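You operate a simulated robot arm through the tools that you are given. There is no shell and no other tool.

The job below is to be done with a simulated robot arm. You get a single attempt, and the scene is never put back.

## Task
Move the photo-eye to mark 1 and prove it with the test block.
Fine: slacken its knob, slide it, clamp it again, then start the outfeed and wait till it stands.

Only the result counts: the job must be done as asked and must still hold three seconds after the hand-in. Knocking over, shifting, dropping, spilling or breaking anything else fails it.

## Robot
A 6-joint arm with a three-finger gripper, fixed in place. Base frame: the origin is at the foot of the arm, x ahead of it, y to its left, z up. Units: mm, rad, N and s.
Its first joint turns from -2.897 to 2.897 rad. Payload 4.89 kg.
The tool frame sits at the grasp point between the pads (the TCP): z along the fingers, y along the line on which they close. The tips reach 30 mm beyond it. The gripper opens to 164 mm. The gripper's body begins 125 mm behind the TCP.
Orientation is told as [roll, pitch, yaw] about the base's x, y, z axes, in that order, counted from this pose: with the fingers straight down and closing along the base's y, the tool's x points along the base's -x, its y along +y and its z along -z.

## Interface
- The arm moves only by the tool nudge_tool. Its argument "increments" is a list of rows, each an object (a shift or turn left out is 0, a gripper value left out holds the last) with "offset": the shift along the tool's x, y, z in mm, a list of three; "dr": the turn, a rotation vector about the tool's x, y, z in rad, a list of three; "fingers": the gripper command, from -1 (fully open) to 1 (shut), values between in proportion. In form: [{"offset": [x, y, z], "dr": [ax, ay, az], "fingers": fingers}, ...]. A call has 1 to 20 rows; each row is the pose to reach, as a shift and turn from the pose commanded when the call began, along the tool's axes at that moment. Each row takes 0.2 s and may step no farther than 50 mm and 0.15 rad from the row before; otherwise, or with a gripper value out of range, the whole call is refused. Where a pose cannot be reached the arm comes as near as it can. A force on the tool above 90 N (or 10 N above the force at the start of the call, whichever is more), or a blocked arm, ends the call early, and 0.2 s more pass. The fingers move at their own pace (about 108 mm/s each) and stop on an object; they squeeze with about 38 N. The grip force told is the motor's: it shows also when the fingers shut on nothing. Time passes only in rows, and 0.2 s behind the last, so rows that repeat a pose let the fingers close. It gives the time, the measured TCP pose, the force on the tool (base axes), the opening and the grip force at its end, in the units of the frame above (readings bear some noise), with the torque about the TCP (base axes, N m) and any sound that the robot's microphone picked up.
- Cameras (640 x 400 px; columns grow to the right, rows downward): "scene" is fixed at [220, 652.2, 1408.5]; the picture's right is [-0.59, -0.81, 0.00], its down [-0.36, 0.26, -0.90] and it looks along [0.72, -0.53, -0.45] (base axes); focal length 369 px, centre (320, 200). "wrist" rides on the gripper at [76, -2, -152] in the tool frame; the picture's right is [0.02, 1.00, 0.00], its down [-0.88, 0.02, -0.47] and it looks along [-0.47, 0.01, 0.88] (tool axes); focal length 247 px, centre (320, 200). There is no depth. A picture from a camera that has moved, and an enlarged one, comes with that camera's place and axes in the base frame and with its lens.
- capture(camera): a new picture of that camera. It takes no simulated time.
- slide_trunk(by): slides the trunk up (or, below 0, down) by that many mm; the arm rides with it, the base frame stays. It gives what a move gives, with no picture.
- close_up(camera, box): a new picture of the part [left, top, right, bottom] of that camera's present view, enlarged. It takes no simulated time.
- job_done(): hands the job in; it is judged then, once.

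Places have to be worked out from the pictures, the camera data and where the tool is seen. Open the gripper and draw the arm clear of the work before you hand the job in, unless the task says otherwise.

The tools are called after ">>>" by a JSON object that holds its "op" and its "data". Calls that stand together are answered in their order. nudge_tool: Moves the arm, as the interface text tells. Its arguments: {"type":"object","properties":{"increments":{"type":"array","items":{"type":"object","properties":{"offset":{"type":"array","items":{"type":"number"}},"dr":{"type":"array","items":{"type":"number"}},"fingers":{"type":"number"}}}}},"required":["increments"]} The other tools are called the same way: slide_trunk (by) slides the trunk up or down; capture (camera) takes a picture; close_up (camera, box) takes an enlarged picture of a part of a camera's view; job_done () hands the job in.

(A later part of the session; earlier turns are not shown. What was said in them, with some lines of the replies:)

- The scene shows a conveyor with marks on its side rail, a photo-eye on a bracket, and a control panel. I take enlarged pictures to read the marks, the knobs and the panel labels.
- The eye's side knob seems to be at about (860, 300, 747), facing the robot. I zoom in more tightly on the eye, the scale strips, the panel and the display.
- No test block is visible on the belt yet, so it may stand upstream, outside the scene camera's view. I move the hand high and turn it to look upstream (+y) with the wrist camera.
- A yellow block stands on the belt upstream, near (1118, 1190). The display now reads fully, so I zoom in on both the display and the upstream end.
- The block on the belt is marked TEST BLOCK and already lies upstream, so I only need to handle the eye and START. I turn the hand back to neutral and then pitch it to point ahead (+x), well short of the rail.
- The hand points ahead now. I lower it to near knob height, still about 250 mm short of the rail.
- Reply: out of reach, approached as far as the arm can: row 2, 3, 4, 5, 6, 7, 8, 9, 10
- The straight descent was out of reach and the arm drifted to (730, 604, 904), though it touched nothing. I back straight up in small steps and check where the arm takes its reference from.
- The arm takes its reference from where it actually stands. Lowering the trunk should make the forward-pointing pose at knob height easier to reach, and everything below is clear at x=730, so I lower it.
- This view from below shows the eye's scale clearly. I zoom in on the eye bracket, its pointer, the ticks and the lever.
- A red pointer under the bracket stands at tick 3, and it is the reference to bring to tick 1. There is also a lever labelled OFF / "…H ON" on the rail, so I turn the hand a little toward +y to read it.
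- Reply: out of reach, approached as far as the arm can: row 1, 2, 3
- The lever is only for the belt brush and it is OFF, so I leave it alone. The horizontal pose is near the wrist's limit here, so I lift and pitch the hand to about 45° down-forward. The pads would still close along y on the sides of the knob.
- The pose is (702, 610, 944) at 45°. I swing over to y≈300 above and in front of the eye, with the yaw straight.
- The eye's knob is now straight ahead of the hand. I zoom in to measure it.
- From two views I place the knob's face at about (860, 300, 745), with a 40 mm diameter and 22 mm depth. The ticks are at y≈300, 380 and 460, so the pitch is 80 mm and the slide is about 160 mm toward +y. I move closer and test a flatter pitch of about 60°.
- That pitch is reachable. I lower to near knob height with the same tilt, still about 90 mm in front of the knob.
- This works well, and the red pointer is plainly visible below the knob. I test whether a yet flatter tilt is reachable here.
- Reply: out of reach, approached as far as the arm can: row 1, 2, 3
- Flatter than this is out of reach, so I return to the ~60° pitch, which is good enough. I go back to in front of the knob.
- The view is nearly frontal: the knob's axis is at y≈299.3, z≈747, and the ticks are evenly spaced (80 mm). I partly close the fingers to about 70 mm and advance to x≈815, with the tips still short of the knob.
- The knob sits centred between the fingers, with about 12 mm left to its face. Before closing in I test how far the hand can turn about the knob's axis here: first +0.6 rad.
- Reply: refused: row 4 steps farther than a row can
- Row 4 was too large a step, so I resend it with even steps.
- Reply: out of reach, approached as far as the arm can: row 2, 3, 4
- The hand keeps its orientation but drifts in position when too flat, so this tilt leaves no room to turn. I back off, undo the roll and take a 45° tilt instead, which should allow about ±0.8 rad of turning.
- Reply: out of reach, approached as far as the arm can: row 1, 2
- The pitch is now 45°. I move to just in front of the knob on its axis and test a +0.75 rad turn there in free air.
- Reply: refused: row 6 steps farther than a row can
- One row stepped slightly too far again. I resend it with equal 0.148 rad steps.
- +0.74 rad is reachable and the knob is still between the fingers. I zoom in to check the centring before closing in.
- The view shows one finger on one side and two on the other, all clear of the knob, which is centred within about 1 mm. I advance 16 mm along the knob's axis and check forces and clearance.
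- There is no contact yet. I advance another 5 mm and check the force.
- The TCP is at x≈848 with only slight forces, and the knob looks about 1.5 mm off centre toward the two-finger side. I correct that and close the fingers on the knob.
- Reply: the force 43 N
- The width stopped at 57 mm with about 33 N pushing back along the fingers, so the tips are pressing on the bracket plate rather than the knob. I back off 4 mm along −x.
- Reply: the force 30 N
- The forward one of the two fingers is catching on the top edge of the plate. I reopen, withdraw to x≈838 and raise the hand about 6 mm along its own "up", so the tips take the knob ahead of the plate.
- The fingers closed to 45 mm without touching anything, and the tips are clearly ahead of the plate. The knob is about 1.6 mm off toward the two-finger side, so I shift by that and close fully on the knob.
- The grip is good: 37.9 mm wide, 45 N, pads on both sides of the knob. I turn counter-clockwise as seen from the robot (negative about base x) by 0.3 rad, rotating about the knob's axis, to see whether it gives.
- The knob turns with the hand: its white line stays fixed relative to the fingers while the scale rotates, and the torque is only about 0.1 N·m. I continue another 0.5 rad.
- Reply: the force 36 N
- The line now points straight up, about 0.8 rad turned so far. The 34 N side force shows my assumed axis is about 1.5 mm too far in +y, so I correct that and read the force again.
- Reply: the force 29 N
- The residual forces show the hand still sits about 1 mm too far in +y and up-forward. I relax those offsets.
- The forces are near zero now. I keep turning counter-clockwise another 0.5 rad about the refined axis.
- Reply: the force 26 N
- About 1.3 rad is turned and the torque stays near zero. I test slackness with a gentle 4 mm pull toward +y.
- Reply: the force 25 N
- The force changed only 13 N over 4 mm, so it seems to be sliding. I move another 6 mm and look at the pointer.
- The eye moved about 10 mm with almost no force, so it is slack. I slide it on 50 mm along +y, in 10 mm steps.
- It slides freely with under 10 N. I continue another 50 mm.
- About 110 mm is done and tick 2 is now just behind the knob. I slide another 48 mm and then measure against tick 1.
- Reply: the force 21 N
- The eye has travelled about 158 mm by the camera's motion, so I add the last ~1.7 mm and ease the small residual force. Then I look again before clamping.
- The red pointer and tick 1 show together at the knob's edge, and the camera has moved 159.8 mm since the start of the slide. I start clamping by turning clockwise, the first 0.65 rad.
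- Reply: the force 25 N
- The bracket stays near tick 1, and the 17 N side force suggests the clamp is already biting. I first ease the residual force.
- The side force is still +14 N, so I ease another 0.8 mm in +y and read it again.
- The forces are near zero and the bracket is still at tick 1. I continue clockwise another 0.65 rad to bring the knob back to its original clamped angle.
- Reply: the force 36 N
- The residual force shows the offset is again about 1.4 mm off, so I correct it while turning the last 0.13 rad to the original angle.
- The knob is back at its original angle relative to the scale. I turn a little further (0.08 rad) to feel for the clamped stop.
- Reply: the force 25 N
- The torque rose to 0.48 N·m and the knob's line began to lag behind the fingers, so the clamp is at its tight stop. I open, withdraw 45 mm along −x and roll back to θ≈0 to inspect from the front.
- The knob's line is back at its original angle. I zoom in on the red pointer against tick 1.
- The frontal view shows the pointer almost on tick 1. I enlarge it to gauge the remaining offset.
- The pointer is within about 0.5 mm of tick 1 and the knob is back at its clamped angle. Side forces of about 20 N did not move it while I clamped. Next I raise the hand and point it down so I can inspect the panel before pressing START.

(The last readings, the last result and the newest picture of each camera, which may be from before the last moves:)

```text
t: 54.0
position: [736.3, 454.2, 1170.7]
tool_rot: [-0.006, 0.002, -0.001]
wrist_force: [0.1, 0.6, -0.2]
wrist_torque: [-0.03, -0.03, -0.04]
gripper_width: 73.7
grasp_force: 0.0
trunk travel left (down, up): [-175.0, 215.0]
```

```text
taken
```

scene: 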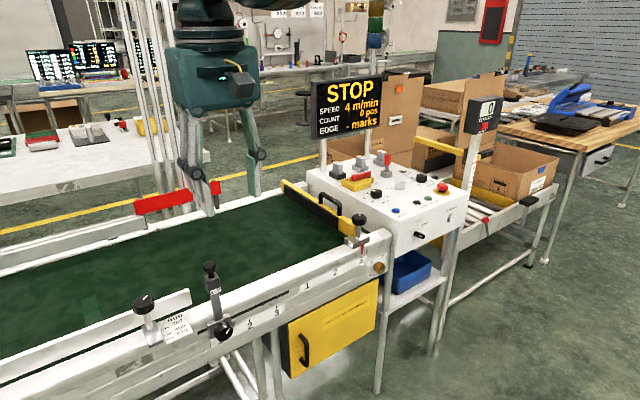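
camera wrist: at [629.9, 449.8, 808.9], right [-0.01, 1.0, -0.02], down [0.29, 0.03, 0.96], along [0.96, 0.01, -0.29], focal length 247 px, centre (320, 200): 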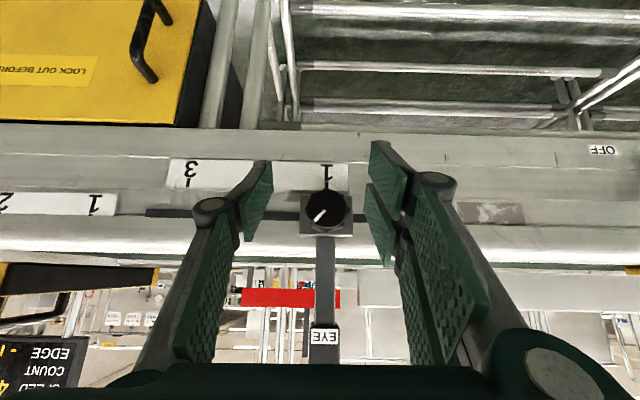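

The eye now stands upright at mark 1 and everything else looks undisturbed. I move the hand across to above the control panel.

>>> {"op": "nudge_tool", "data": {"increments": [{"offset": [0, -48, 0]}, {"offset": [0, -96, 0]}, {"offset": [0, -144, 0]}, {"offset": [0, -192, 0]}, {"offset": [0, -240, 0]}, {"offset": [0, -288, 0]}, {"offset": [0, -336, 0]}, {"offset": [0, -384, 0]}, {"offset": [0, -432, 0]}, {"offset": [0, -480, 0]}, {"offset": [0, -528, 0]}, {"offset": [0, -576, 0]}, {"offset": [0, -624, 0]}, {"offset": [0, -672, 0]}, {"offset": [0, -720, 0]}, {"offset": [0, -754, 0]}]}}

>>> {"op": "capture", "data": {"camera": "wrist"}}

>>> {"op": "close_up", "data": {"camera": "wrist", "box": [200, 100, 440, 250]}}

>>> {"op": "close_up", "data": {"camera": "wrist", "box": [280, 220, 480, 345]}}

```text
t: 57.4
position: [735.1, -299.3, 1175.6]
tool_rot: [-0.007, 0.002, 0.0]
wrist_force: [0.2, 1.9, 1.0]
wrist_torque: [-0.21, -0.01, 0.01]
gripper_width: 73.9
grasp_force: 0.1
trunk travel left (down, up): [-175.0, 215.0]
```

```text
taken
camera wrist: at [657.9, -300.4, 1327.7], right [-0.02, 1.0, -0.01], down [0.88, 0.02, 0.47], along [0.47, 0.0, -0.88], focal length 247 px, centre (320, 200)
```

wrist: 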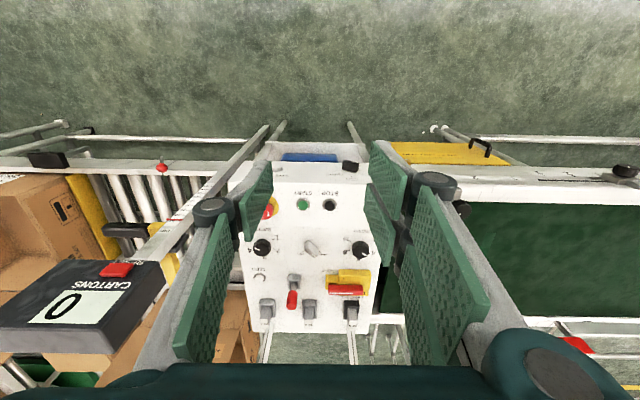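

```text
2.67 times, centred on (320, 175) of wrist
camera zoom: at [657.9, -300.4, 1327.7], right [-0.02, 1.0, -0.01], down [0.88, 0.02, 0.47], along [0.47, 0.0, -0.88], focal length 659 px, centre (320, 267)
```

zoom: 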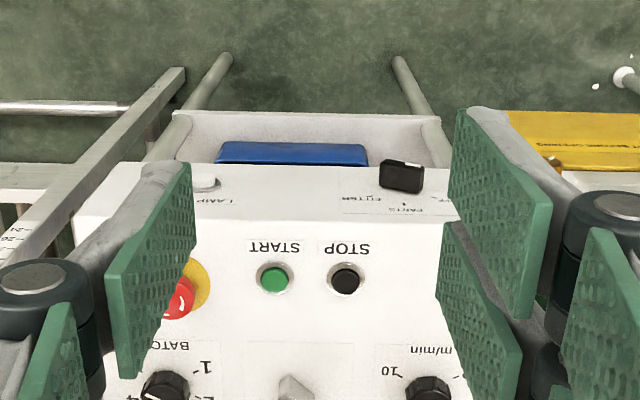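

```text
3.20 times, centred on (380, 282) of wrist
camera zoom: at [657.9, -300.4, 1327.7], right [-0.02, 1.0, -0.01], down [0.88, 0.02, 0.47], along [0.47, 0.0, -0.88], focal length 790 px, centre (128, -64)
```

zoom: 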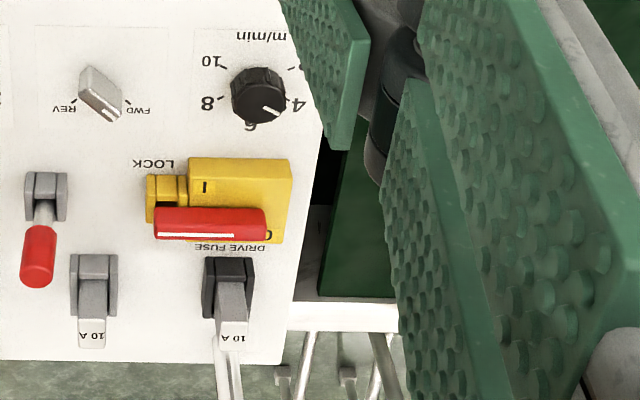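

The panel shows FWD selected, 4 m/min, the isolator at I and the E-stop beside START. I place START near (926, −336, 842). I will press it with the single thumb finger alone, so I turn the hand 90° to put the thumb on the +x side with the other two fingers hanging off in front of the panel.

>>> {"op": "nudge_tool", "data": {"increments": [{"offset": [-13, -3.4, 5], "dr": [0, 0, -0.142], "fingers": 0.0244}, {"offset": [-26, -6.8, 15], "dr": [0, 0, -0.285], "fingers": 0.0244}, {"offset": [-40, -10, 25], "dr": [0, 0, -0.428], "fingers": 0.0244}, {"offset": [-53, -13.5, 35], "dr": [0, 0, -0.571], "fingers": 0.0244}, {"offset": [-66, -17, 47], "dr": [0, 0, -0.714], "fingers": 0.0244}, {"offset": [-80, -20, 60], "dr": [0, 0, -0.857], "fingers": 0.0244}, {"offset": [-93, -24, 72], "dr": [0, 0, -1.0], "fingers": 0.0244}, {"offset": [-106, -27, 85], "dr": [0, 0, -1.142], "fingers": 0.0244}, {"offset": [-120, -30, 97], "dr": [0, 0, -1.285], "fingers": 0.0244}, {"offset": [-133, -34, 110], "dr": [0, 0, -1.428], "fingers": 0.0244}, {"offset": [-146, -37, 125], "dr": [0, 0, -1.5708], "fingers": 0.0244}]}}

>>> {"op": "capture", "data": {"camera": "wrist"}}

>>> {"op": "capture", "data": {"camera": "scene"}}

```text
t: 59.8
position: [880.8, -336.7, 1050.6]
tool_rot: [0.0, 0.004, 1.572]
wrist_force: [-0.6, 0.7, 0.6]
wrist_torque: [-0.06, -0.12, -0.01]
gripper_width: 79.9
grasp_force: 0.1
trunk travel left (down, up): [-175.0, 215.0]
```

```text
taken
camera wrist: at [881.9, -413.9, 1202.4], right [-1.0, -0.02, 0.0], down [-0.02, 0.88, 0.47], along [-0.01, 0.47, -0.88], focal length 247 px, centre (320, 200)
```

wrist: 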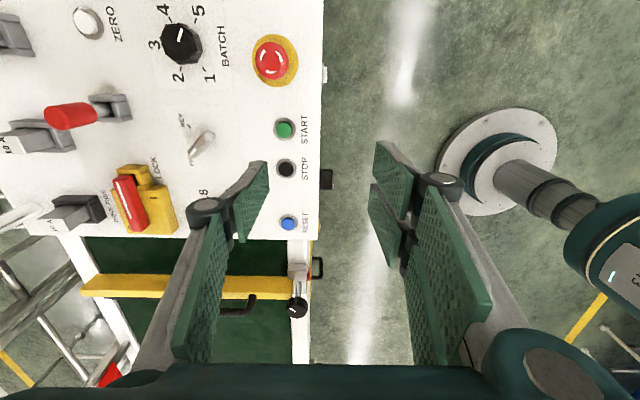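

```text
taken
```

scene: 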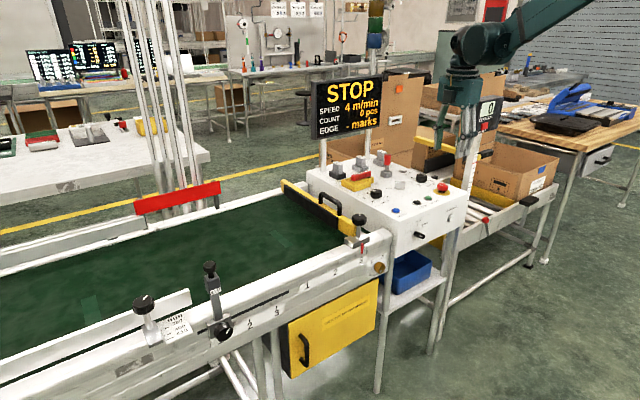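

START is at about (928.5, −336.7, 843), with STOP 60 mm and the E-stop 85 mm away, so the thumb has clear room. I lower to about 12 mm above the button.

>>> {"op": "nudge_tool", "data": {"increments": [{"offset": [0, -2.5, 40]}, {"offset": [0, -2.5, 80]}, {"offset": [0, -2.5, 120]}, {"offset": [0, -2.5, 150]}, {"offset": [0, -2.5, 165]}]}}

>>> {"op": "capture", "data": {"camera": "wrist"}}

>>> {"op": "close_up", "data": {"camera": "wrist", "box": [180, 90, 340, 210]}}

>>> {"op": "close_up", "data": {"camera": "scene", "box": [370, 130, 490, 230]}}

```text
t: 61.0
position: [881.4, -338.1, 884.3]
tool_rot: [-0.001, 0.006, 1.57]
wrist_force: [-0.3, -0.5, 0.1]
wrist_torque: [-0.01, 0.0, 0.0]
gripper_width: 80.1
grasp_force: 0.0
trunk travel left (down, up): [-175.0, 215.0]
```

```text
taken
camera wrist: at [884.6, -414.5, 1036.9], right [-1.0, -0.02, 0.0], down [-0.02, 0.88, 0.47], along [-0.01, 0.47, -0.88], focal length 247 px, centre (320, 200)
```

wrist: 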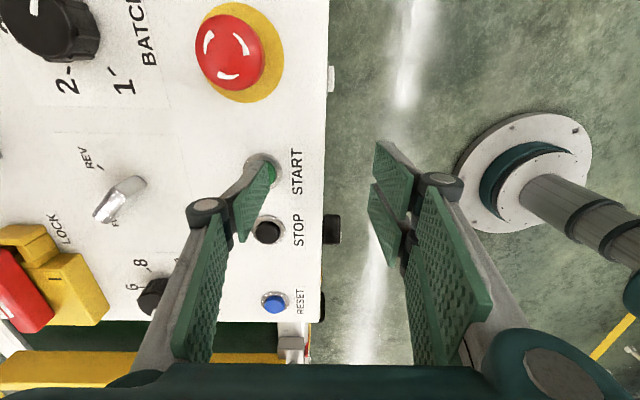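

```text
3.33 times, centred on (260, 150) of wrist
camera zoom: at [884.6, -414.5, 1036.9], right [-1.0, -0.02, 0.0], down [-0.02, 0.88, 0.47], along [-0.01, 0.47, -0.88], focal length 823 px, centre (520, 367)
```

zoom: 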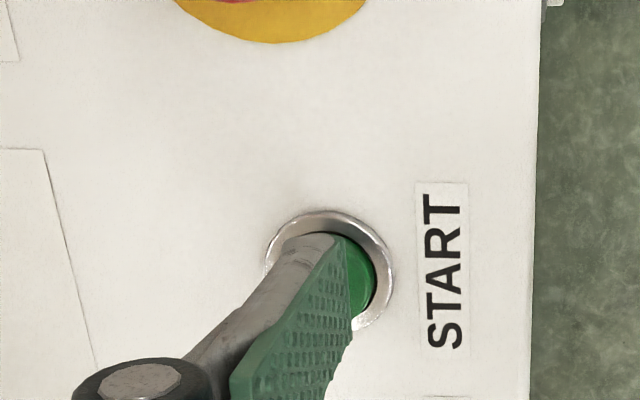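

```text
4.00 times, centred on (430, 180) of scene
camera zoom: at [220.0, 652.2, 1408.5], right [-0.59, -0.81, 0.0], down [-0.36, 0.26, -0.9], along [0.72, -0.53, -0.45], focal length 1474 px, centre (-120, 280)
```

zoom: 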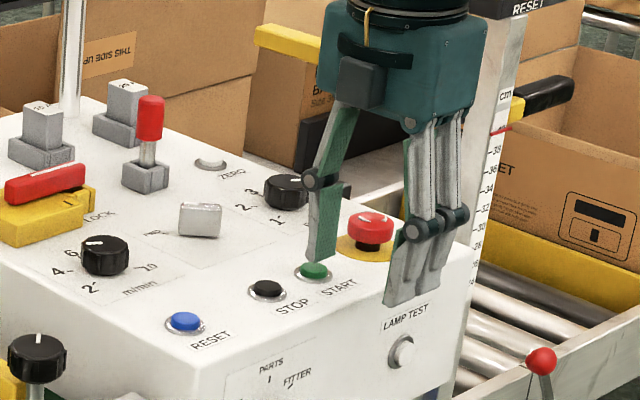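

The thumb is right over START and well clear of STOP and the E-stop. I lower it in small steps with a 2 mm centring correction, watching for force or a sound.

>>> {"op": "nudge_tool", "data": {"increments": [{"offset": [-1.5, -2, 5]}, {"offset": [-1.5, -2, 9]}, {"offset": [-1.5, -2, 12]}]}}

```text
t: 61.8
position: [886.3, -338.2, 874.0]
tool_rot: [0.001, 0.007, 1.567]
wrist_force: [0.2, 0.4, 2.4]
wrist_torque: [-0.01, -0.16, -0.01]
gripper_width: 80.1
grasp_force: 0.9
trunk travel left (down, up): [-175.0, 215.0]
heard: click
```

A click was heard with about 2 N of force. I check the display and belt.

>>> {"op": "capture", "data": {"camera": "scene"}}

>>> {"op": "close_up", "data": {"camera": "scene", "box": [305, 70, 405, 140]}}

>>> {"op": "close_up", "data": {"camera": "scene", "box": [370, 130, 490, 230]}}

```text
taken
```

scene: 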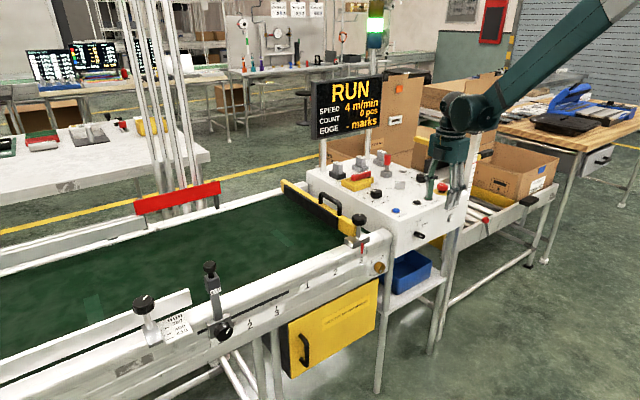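

```text
5.71 times, centred on (355, 105) of scene
camera zoom: at [220.0, 652.2, 1408.5], right [-0.59, -0.81, 0.0], down [-0.36, 0.26, -0.9], along [0.72, -0.53, -0.45], focal length 2106 px, centre (120, 743)
```

zoom: 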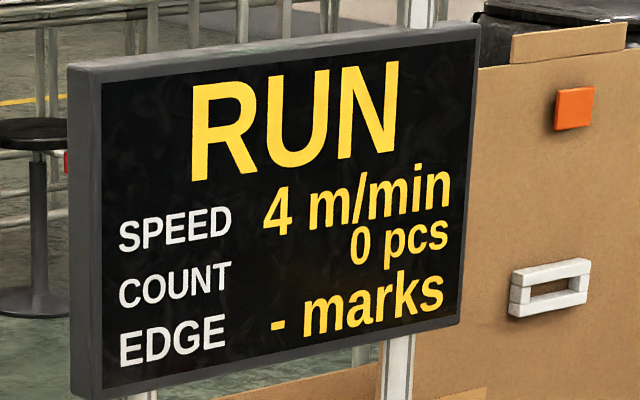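

```text
4.00 times, centred on (430, 180) of scene
camera zoom: at [220.0, 652.2, 1408.5], right [-0.59, -0.81, 0.0], down [-0.36, 0.26, -0.9], along [0.72, -0.53, -0.45], focal length 1474 px, centre (-120, 280)
```

zoom: 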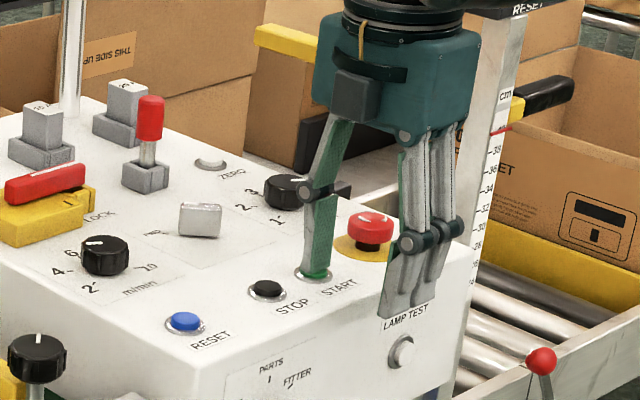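

The display reads RUN. I lift straight off the button and let time pass while the block travels.

>>> {"op": "nudge_tool", "data": {"increments": [{"offset": [0, 0, -20]}, {"offset": [0, 0, -60]}, {"offset": [0, 0, -100]}, {"offset": [0, 0, -140]}, {"offset": [0, 0, -180]}, {"offset": [0, 0, -220]}, {"offset": [0, 0, -220]}, {"offset": [0, 0, -220]}, {"offset": [0, 0, -220]}, {"offset": [0, 0, -220]}]}}

>>> {"op": "capture", "data": {"camera": "scene"}}

```text
t: 64.0
position: [884.3, -336.1, 1093.4]
tool_rot: [-0.001, 0.005, 1.568]
wrist_force: [0.7, -1.3, -0.3]
wrist_torque: [0.04, 0.02, -0.01]
gripper_width: 80.1
grasp_force: 0.1
trunk travel left (down, up): [-175.0, 215.0]
```

```text
taken
```

scene: 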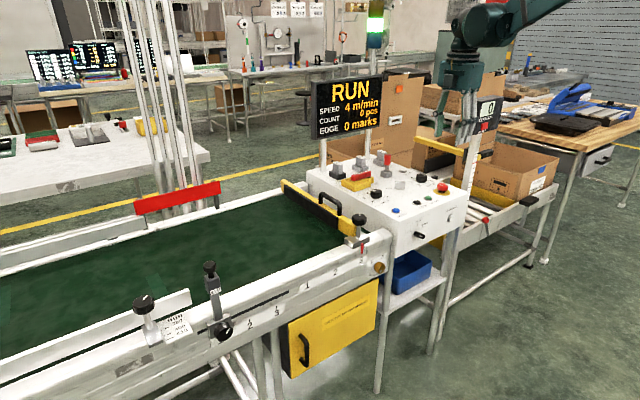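

The belt is running and EDGE now reads 0 marks. I wait 4 s more with the arm still.

>>> {"op": "nudge_tool", "data": {"increments": [{"offset": [0, 0, 0]}, {"offset": [0, 0, 0]}, {"offset": [0, 0, 0]}, {"offset": [0, 0, 0]}, {"offset": [0, 0, 0]}, {"offset": [0, 0, 0]}, {"offset": [0, 0, 0]}, {"offset": [0, 0, 0]}, {"offset": [0, 0, 0]}, {"offset": [0, 0, 0]}, {"offset": [0, 0, 0]}, {"offset": [0, 0, 0]}, {"offset": [0, 0, 0]}, {"offset": [0, 0, 0]}, {"offset": [0, 0, 0]}, {"offset": [0, 0, 0]}, {"offset": [0, 0, 0]}, {"offset": [0, 0, 0]}, {"offset": [0, 0, 0]}, {"offset": [0, 0, 0]}]}}

>>> {"op": "capture", "data": {"camera": "scene"}}

```text
t: 68.2
position: [885.8, -335.1, 1093.2]
tool_rot: [0.0, 0.006, 1.57]
wrist_force: [-0.4, 0.2, 0.6]
wrist_torque: [0.0, -0.01, 0.02]
gripper_width: 80.2
grasp_force: 0.1
trunk travel left (down, up): [-175.0, 215.0]
```

```text
taken
```

scene: 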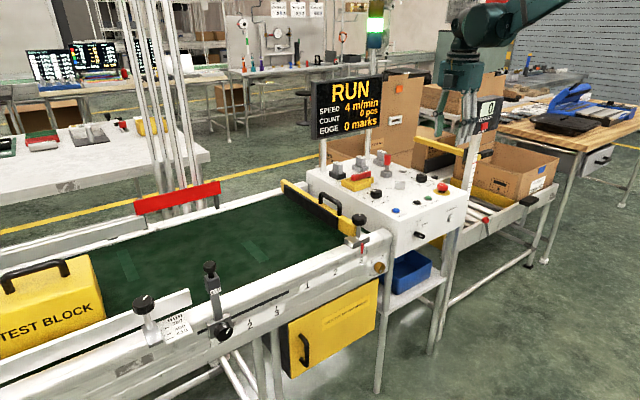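

The test block is coming into view on the belt. I wait 2 s more and look.

>>> {"op": "nudge_tool", "data": {"increments": [{"offset": [0, 0, 0]}, {"offset": [0, 0, 0]}, {"offset": [0, 0, 0]}, {"offset": [0, 0, 0]}, {"offset": [0, 0, 0]}, {"offset": [0, 0, 0]}, {"offset": [0, 0, 0]}, {"offset": [0, 0, 0]}, {"offset": [0, 0, 0]}, {"offset": [0, 0, 0]}]}}

>>> {"op": "capture", "data": {"camera": "scene"}}

```text
t: 70.4
position: [884.3, -335.9, 1093.4]
tool_rot: [0.0, 0.005, 1.569]
wrist_force: [0.1, 0.2, 0.7]
wrist_torque: [-0.02, -0.01, -0.02]
gripper_width: 79.9
grasp_force: 0.1
trunk travel left (down, up): [-175.0, 215.0]
```

```text
taken
```

scene: 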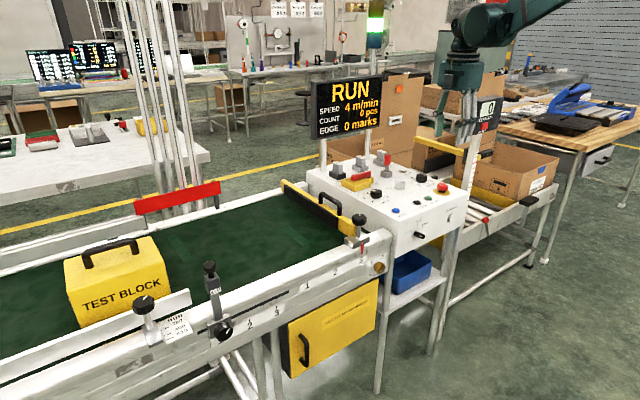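

The block nears the eye and the display still says RUN. I wait another 1.2 s.

>>> {"op": "nudge_tool", "data": {"increments": [{"offset": [0, 0, 0]}, {"offset": [0, 0, 0]}, {"offset": [0, 0, 0]}, {"offset": [0, 0, 0]}, {"offset": [0, 0, 0]}]}}

>>> {"op": "capture", "data": {"camera": "scene"}}

>>> {"op": "close_up", "data": {"camera": "scene", "box": [305, 70, 405, 140]}}

```text
t: 71.6
position: [884.7, -334.7, 1093.4]
tool_rot: [0.0, 0.007, 1.569]
wrist_force: [0.0, 0.4, 0.5]
wrist_torque: [0.03, 0.01, 0.01]
gripper_width: 80.1
grasp_force: 0.1
trunk travel left (down, up): [-175.0, 215.0]
```

```text
taken
```

scene: 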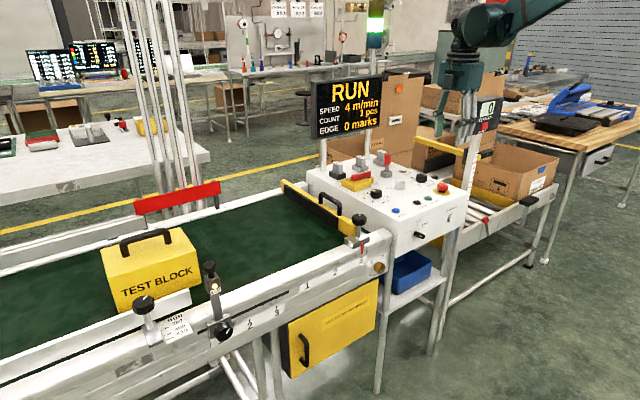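

```text
5.71 times, centred on (355, 105) of scene
camera zoom: at [220.0, 652.2, 1408.5], right [-0.59, -0.81, 0.0], down [-0.36, 0.26, -0.9], along [0.72, -0.53, -0.45], focal length 2106 px, centre (120, 743)
```

zoom: 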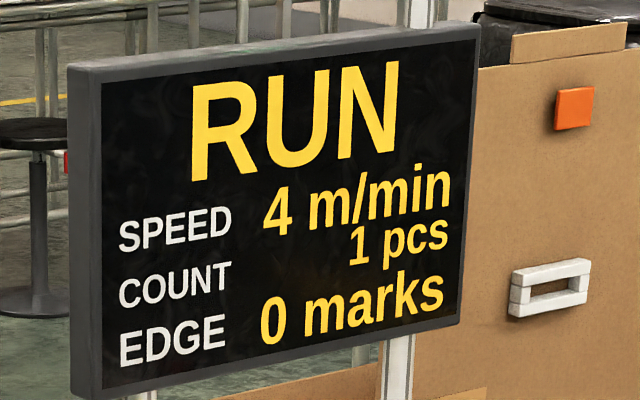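

The eye has seen the block: COUNT is 1 and its lamp is lit. The belt still runs, so I keep waiting for it to stand.

>>> {"op": "nudge_tool", "data": {"increments": [{"offset": [0, 0, 0]}, {"offset": [0, 0, 0]}, {"offset": [0, 0, 0]}, {"offset": [0, 0, 0]}, {"offset": [0, 0, 0]}, {"offset": [0, 0, 0]}, {"offset": [0, 0, 0]}, {"offset": [0, 0, 0]}]}}

>>> {"op": "capture", "data": {"camera": "scene"}}

>>> {"op": "close_up", "data": {"camera": "scene", "box": [305, 70, 405, 140]}}

```text
t: 73.4
position: [884.5, -335.2, 1093.5]
tool_rot: [0.0, 0.006, 1.569]
wrist_force: [-0.3, -0.5, -0.5]
wrist_torque: [0.0, -0.03, -0.01]
gripper_width: 79.8
grasp_force: 0.1
trunk travel left (down, up): [-175.0, 215.0]
```

```text
taken
```

scene: 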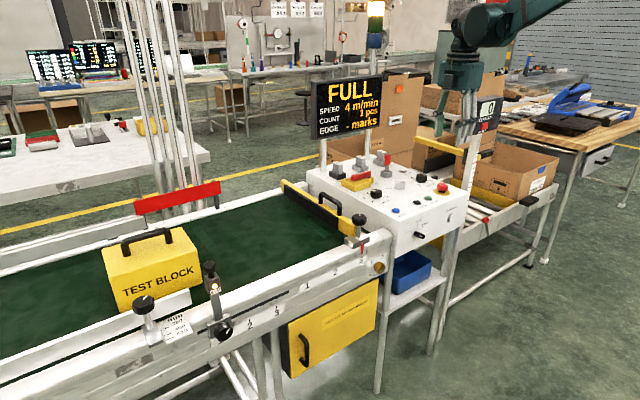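

```text
5.71 times, centred on (355, 105) of scene
camera zoom: at [220.0, 652.2, 1408.5], right [-0.59, -0.81, 0.0], down [-0.36, 0.26, -0.9], along [0.72, -0.53, -0.45], focal length 2106 px, centre (120, 743)
```

zoom: 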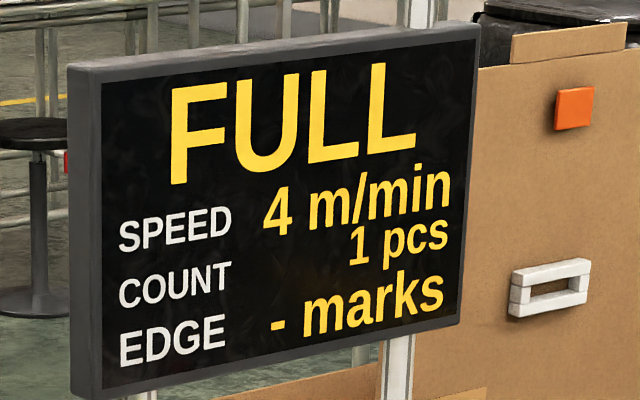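

The display reads FULL and the block has stopped at the eye. EDGE shows "-", so I wait 2 s more to see whether it settles and confirm the block is at rest.

>>> {"op": "nudge_tool", "data": {"increments": [{"offset": [0, 0, 0]}, {"offset": [0, 0, 0]}, {"offset": [0, 0, 0]}, {"offset": [0, 0, 0]}, {"offset": [0, 0, 0]}, {"offset": [0, 0, 0]}, {"offset": [0, 0, 0]}, {"offset": [0, 0, 0]}, {"offset": [0, 0, 0]}, {"offset": [0, 0, 0]}]}}

>>> {"op": "capture", "data": {"camera": "scene"}}

>>> {"op": "close_up", "data": {"camera": "scene", "box": [305, 70, 405, 140]}}

>>> {"op": "close_up", "data": {"camera": "scene", "box": [90, 210, 310, 360]}}

```text
t: 75.6
position: [884.0, -336.0, 1093.4]
tool_rot: [0.0, 0.005, 1.569]
wrist_force: [-0.4, 0.3, 0.7]
wrist_torque: [0.01, 0.0, -0.01]
gripper_width: 79.9
grasp_force: 0.0
trunk travel left (down, up): [-175.0, 215.0]
```

```text
taken
```

scene: 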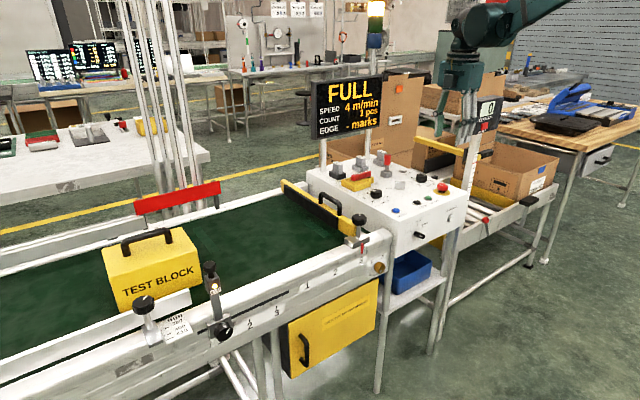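

```text
5.71 times, centred on (355, 105) of scene
camera zoom: at [220.0, 652.2, 1408.5], right [-0.59, -0.81, 0.0], down [-0.36, 0.26, -0.9], along [0.72, -0.53, -0.45], focal length 2106 px, centre (120, 743)
```

zoom: 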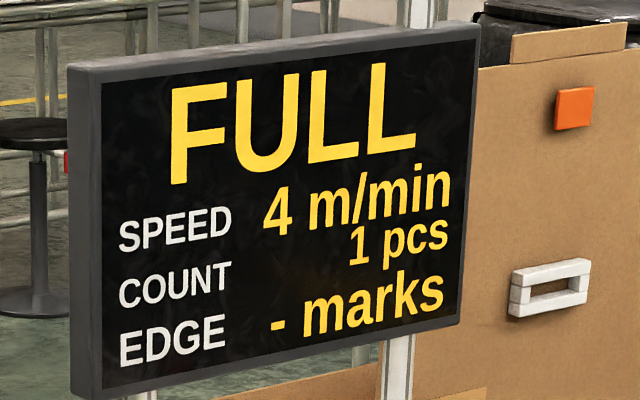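

```text
2.67 times, centred on (200, 285) of scene
camera zoom: at [220.0, 652.2, 1408.5], right [-0.59, -0.81, 0.0], down [-0.36, 0.26, -0.9], along [0.72, -0.53, -0.45], focal length 983 px, centre (640, -27)
```

zoom: 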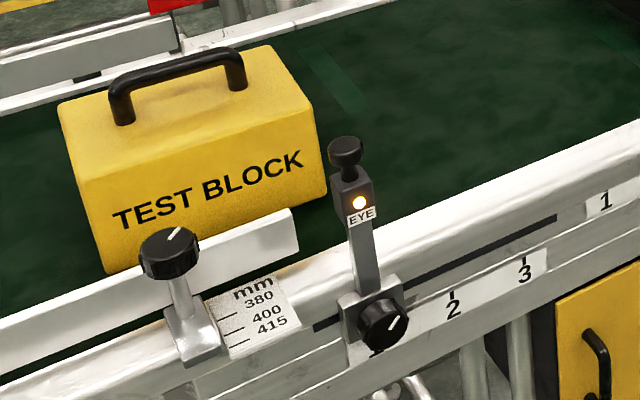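

The belt has stopped with the block at the eye and the eye's lamp on, and nothing has changed over the last 2 s. I open the gripper and draw the arm back and up, clear of the work.

>>> {"op": "nudge_tool", "data": {"increments": [{"offset": [-10, 15, -20], "fingers": -1}, {"offset": [-40, 45, -35], "fingers": -1}, {"offset": [-75, 75, -50], "fingers": -1}, {"offset": [-110, 105, -62], "fingers": -1}, {"offset": [-145, 130, -75], "fingers": -1}, {"offset": [-180, 150, -85], "fingers": -1}, {"offset": [-210, 170, -92], "fingers": -1}, {"offset": [-236, 184, -97], "fingers": -1}, {"offset": [-236, 184, -97], "fingers": -1}]}}

>>> {"op": "capture", "data": {"camera": "scene"}}

>>> {"op": "capture", "data": {"camera": "wrist"}}

>>> {"op": "close_up", "data": {"camera": "scene", "box": [150, 240, 310, 350]}}

>>> {"op": "close_up", "data": {"camera": "scene", "box": [305, 70, 405, 140]}}

```text
t: 77.6
position: [702.6, -99.9, 1190.8]
tool_rot: [0.0, 0.005, 1.57]
wrist_force: [-0.5, 0.3, 0.0]
wrist_torque: [-0.02, -0.08, -0.03]
gripper_width: 163.9
grasp_force: 0.0
trunk travel left (down, up): [-175.0, 215.0]
```

```text
taken
```

scene: 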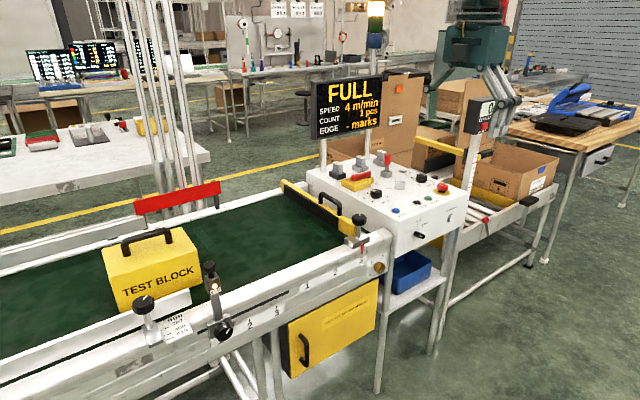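

```text
taken
camera wrist: at [702.8, -174.8, 1341.9], right [-1.0, -0.02, 0.0], down [-0.02, 0.88, 0.47], along [-0.01, 0.47, -0.88], focal length 247 px, centre (320, 200)
```

wrist: 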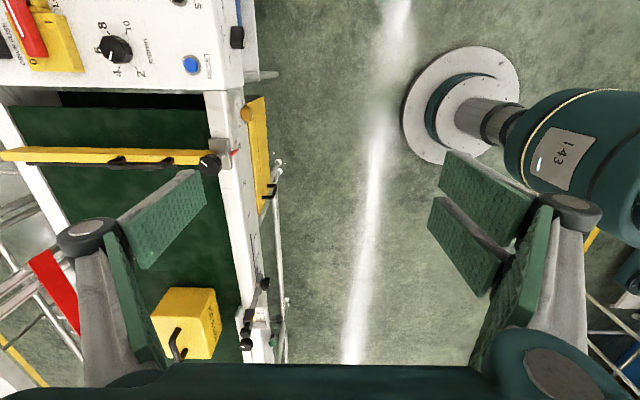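

```text
3.64 times, centred on (230, 295) of scene
camera zoom: at [220.0, 652.2, 1408.5], right [-0.59, -0.81, 0.0], down [-0.36, 0.26, -0.9], along [0.72, -0.53, -0.45], focal length 1340 px, centre (647, -146)
```

zoom: 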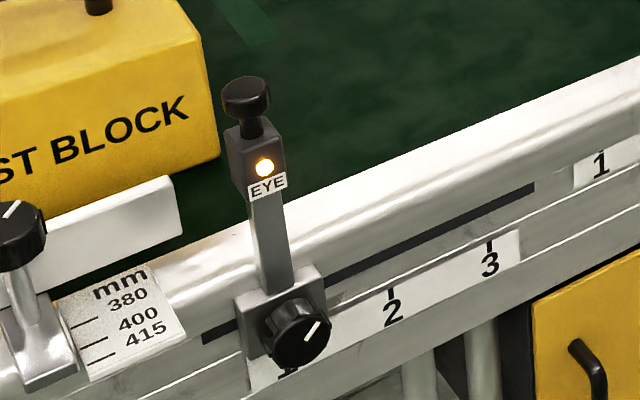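

```text
5.71 times, centred on (355, 105) of scene
camera zoom: at [220.0, 652.2, 1408.5], right [-0.59, -0.81, 0.0], down [-0.36, 0.26, -0.9], along [0.72, -0.53, -0.45], focal length 2106 px, centre (120, 743)
```

zoom: 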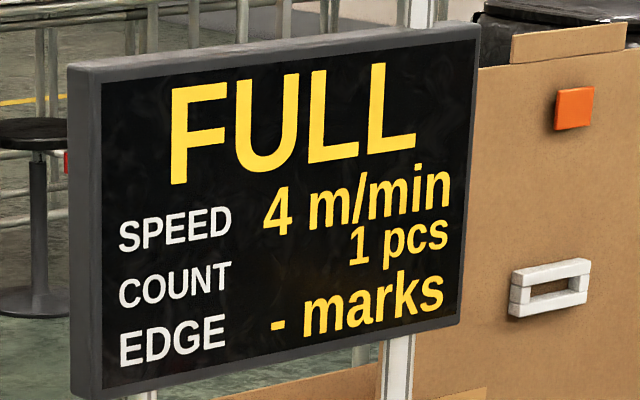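

The eye is clamped at mark 1 with its knob at the original tight angle. The belt stands at FULL with the test block at the eye, and the gripper is open and clear of everything. I hand the job in.

>>> {"op": "job_done", "data": {}}

```text
The job is handed in.
```

The photo-eye is at mark 1 and clamped, and the test block run worked. I have handed the job in.

- **Eye position:** the red pointer stands about 0.5 mm short of tick 1, on the mark 2 side. The knob is back at its original tight angle, and side forces of about 20 N during clamping did not move the bracket.
- **Test run:** START was pressed once and the display went to RUN. The eye saw the block (lamp on, COUNT 1), the belt stopped with the block at the eye, and the display now reads FULL. The display and the block did not change over the last few seconds before hand-in.
- **EDGE reading:** it showed "- marks" before the run, 0 marks while the belt ran, and "- marks" again once it stopped. I took this as not part of the proof, but I could not confirm what it measures.

While gripping the knob, the fingers first pressed on the eye's bracket with about 40 N before I backed off. Nothing shifted from that. The arm is open and drawn clear.
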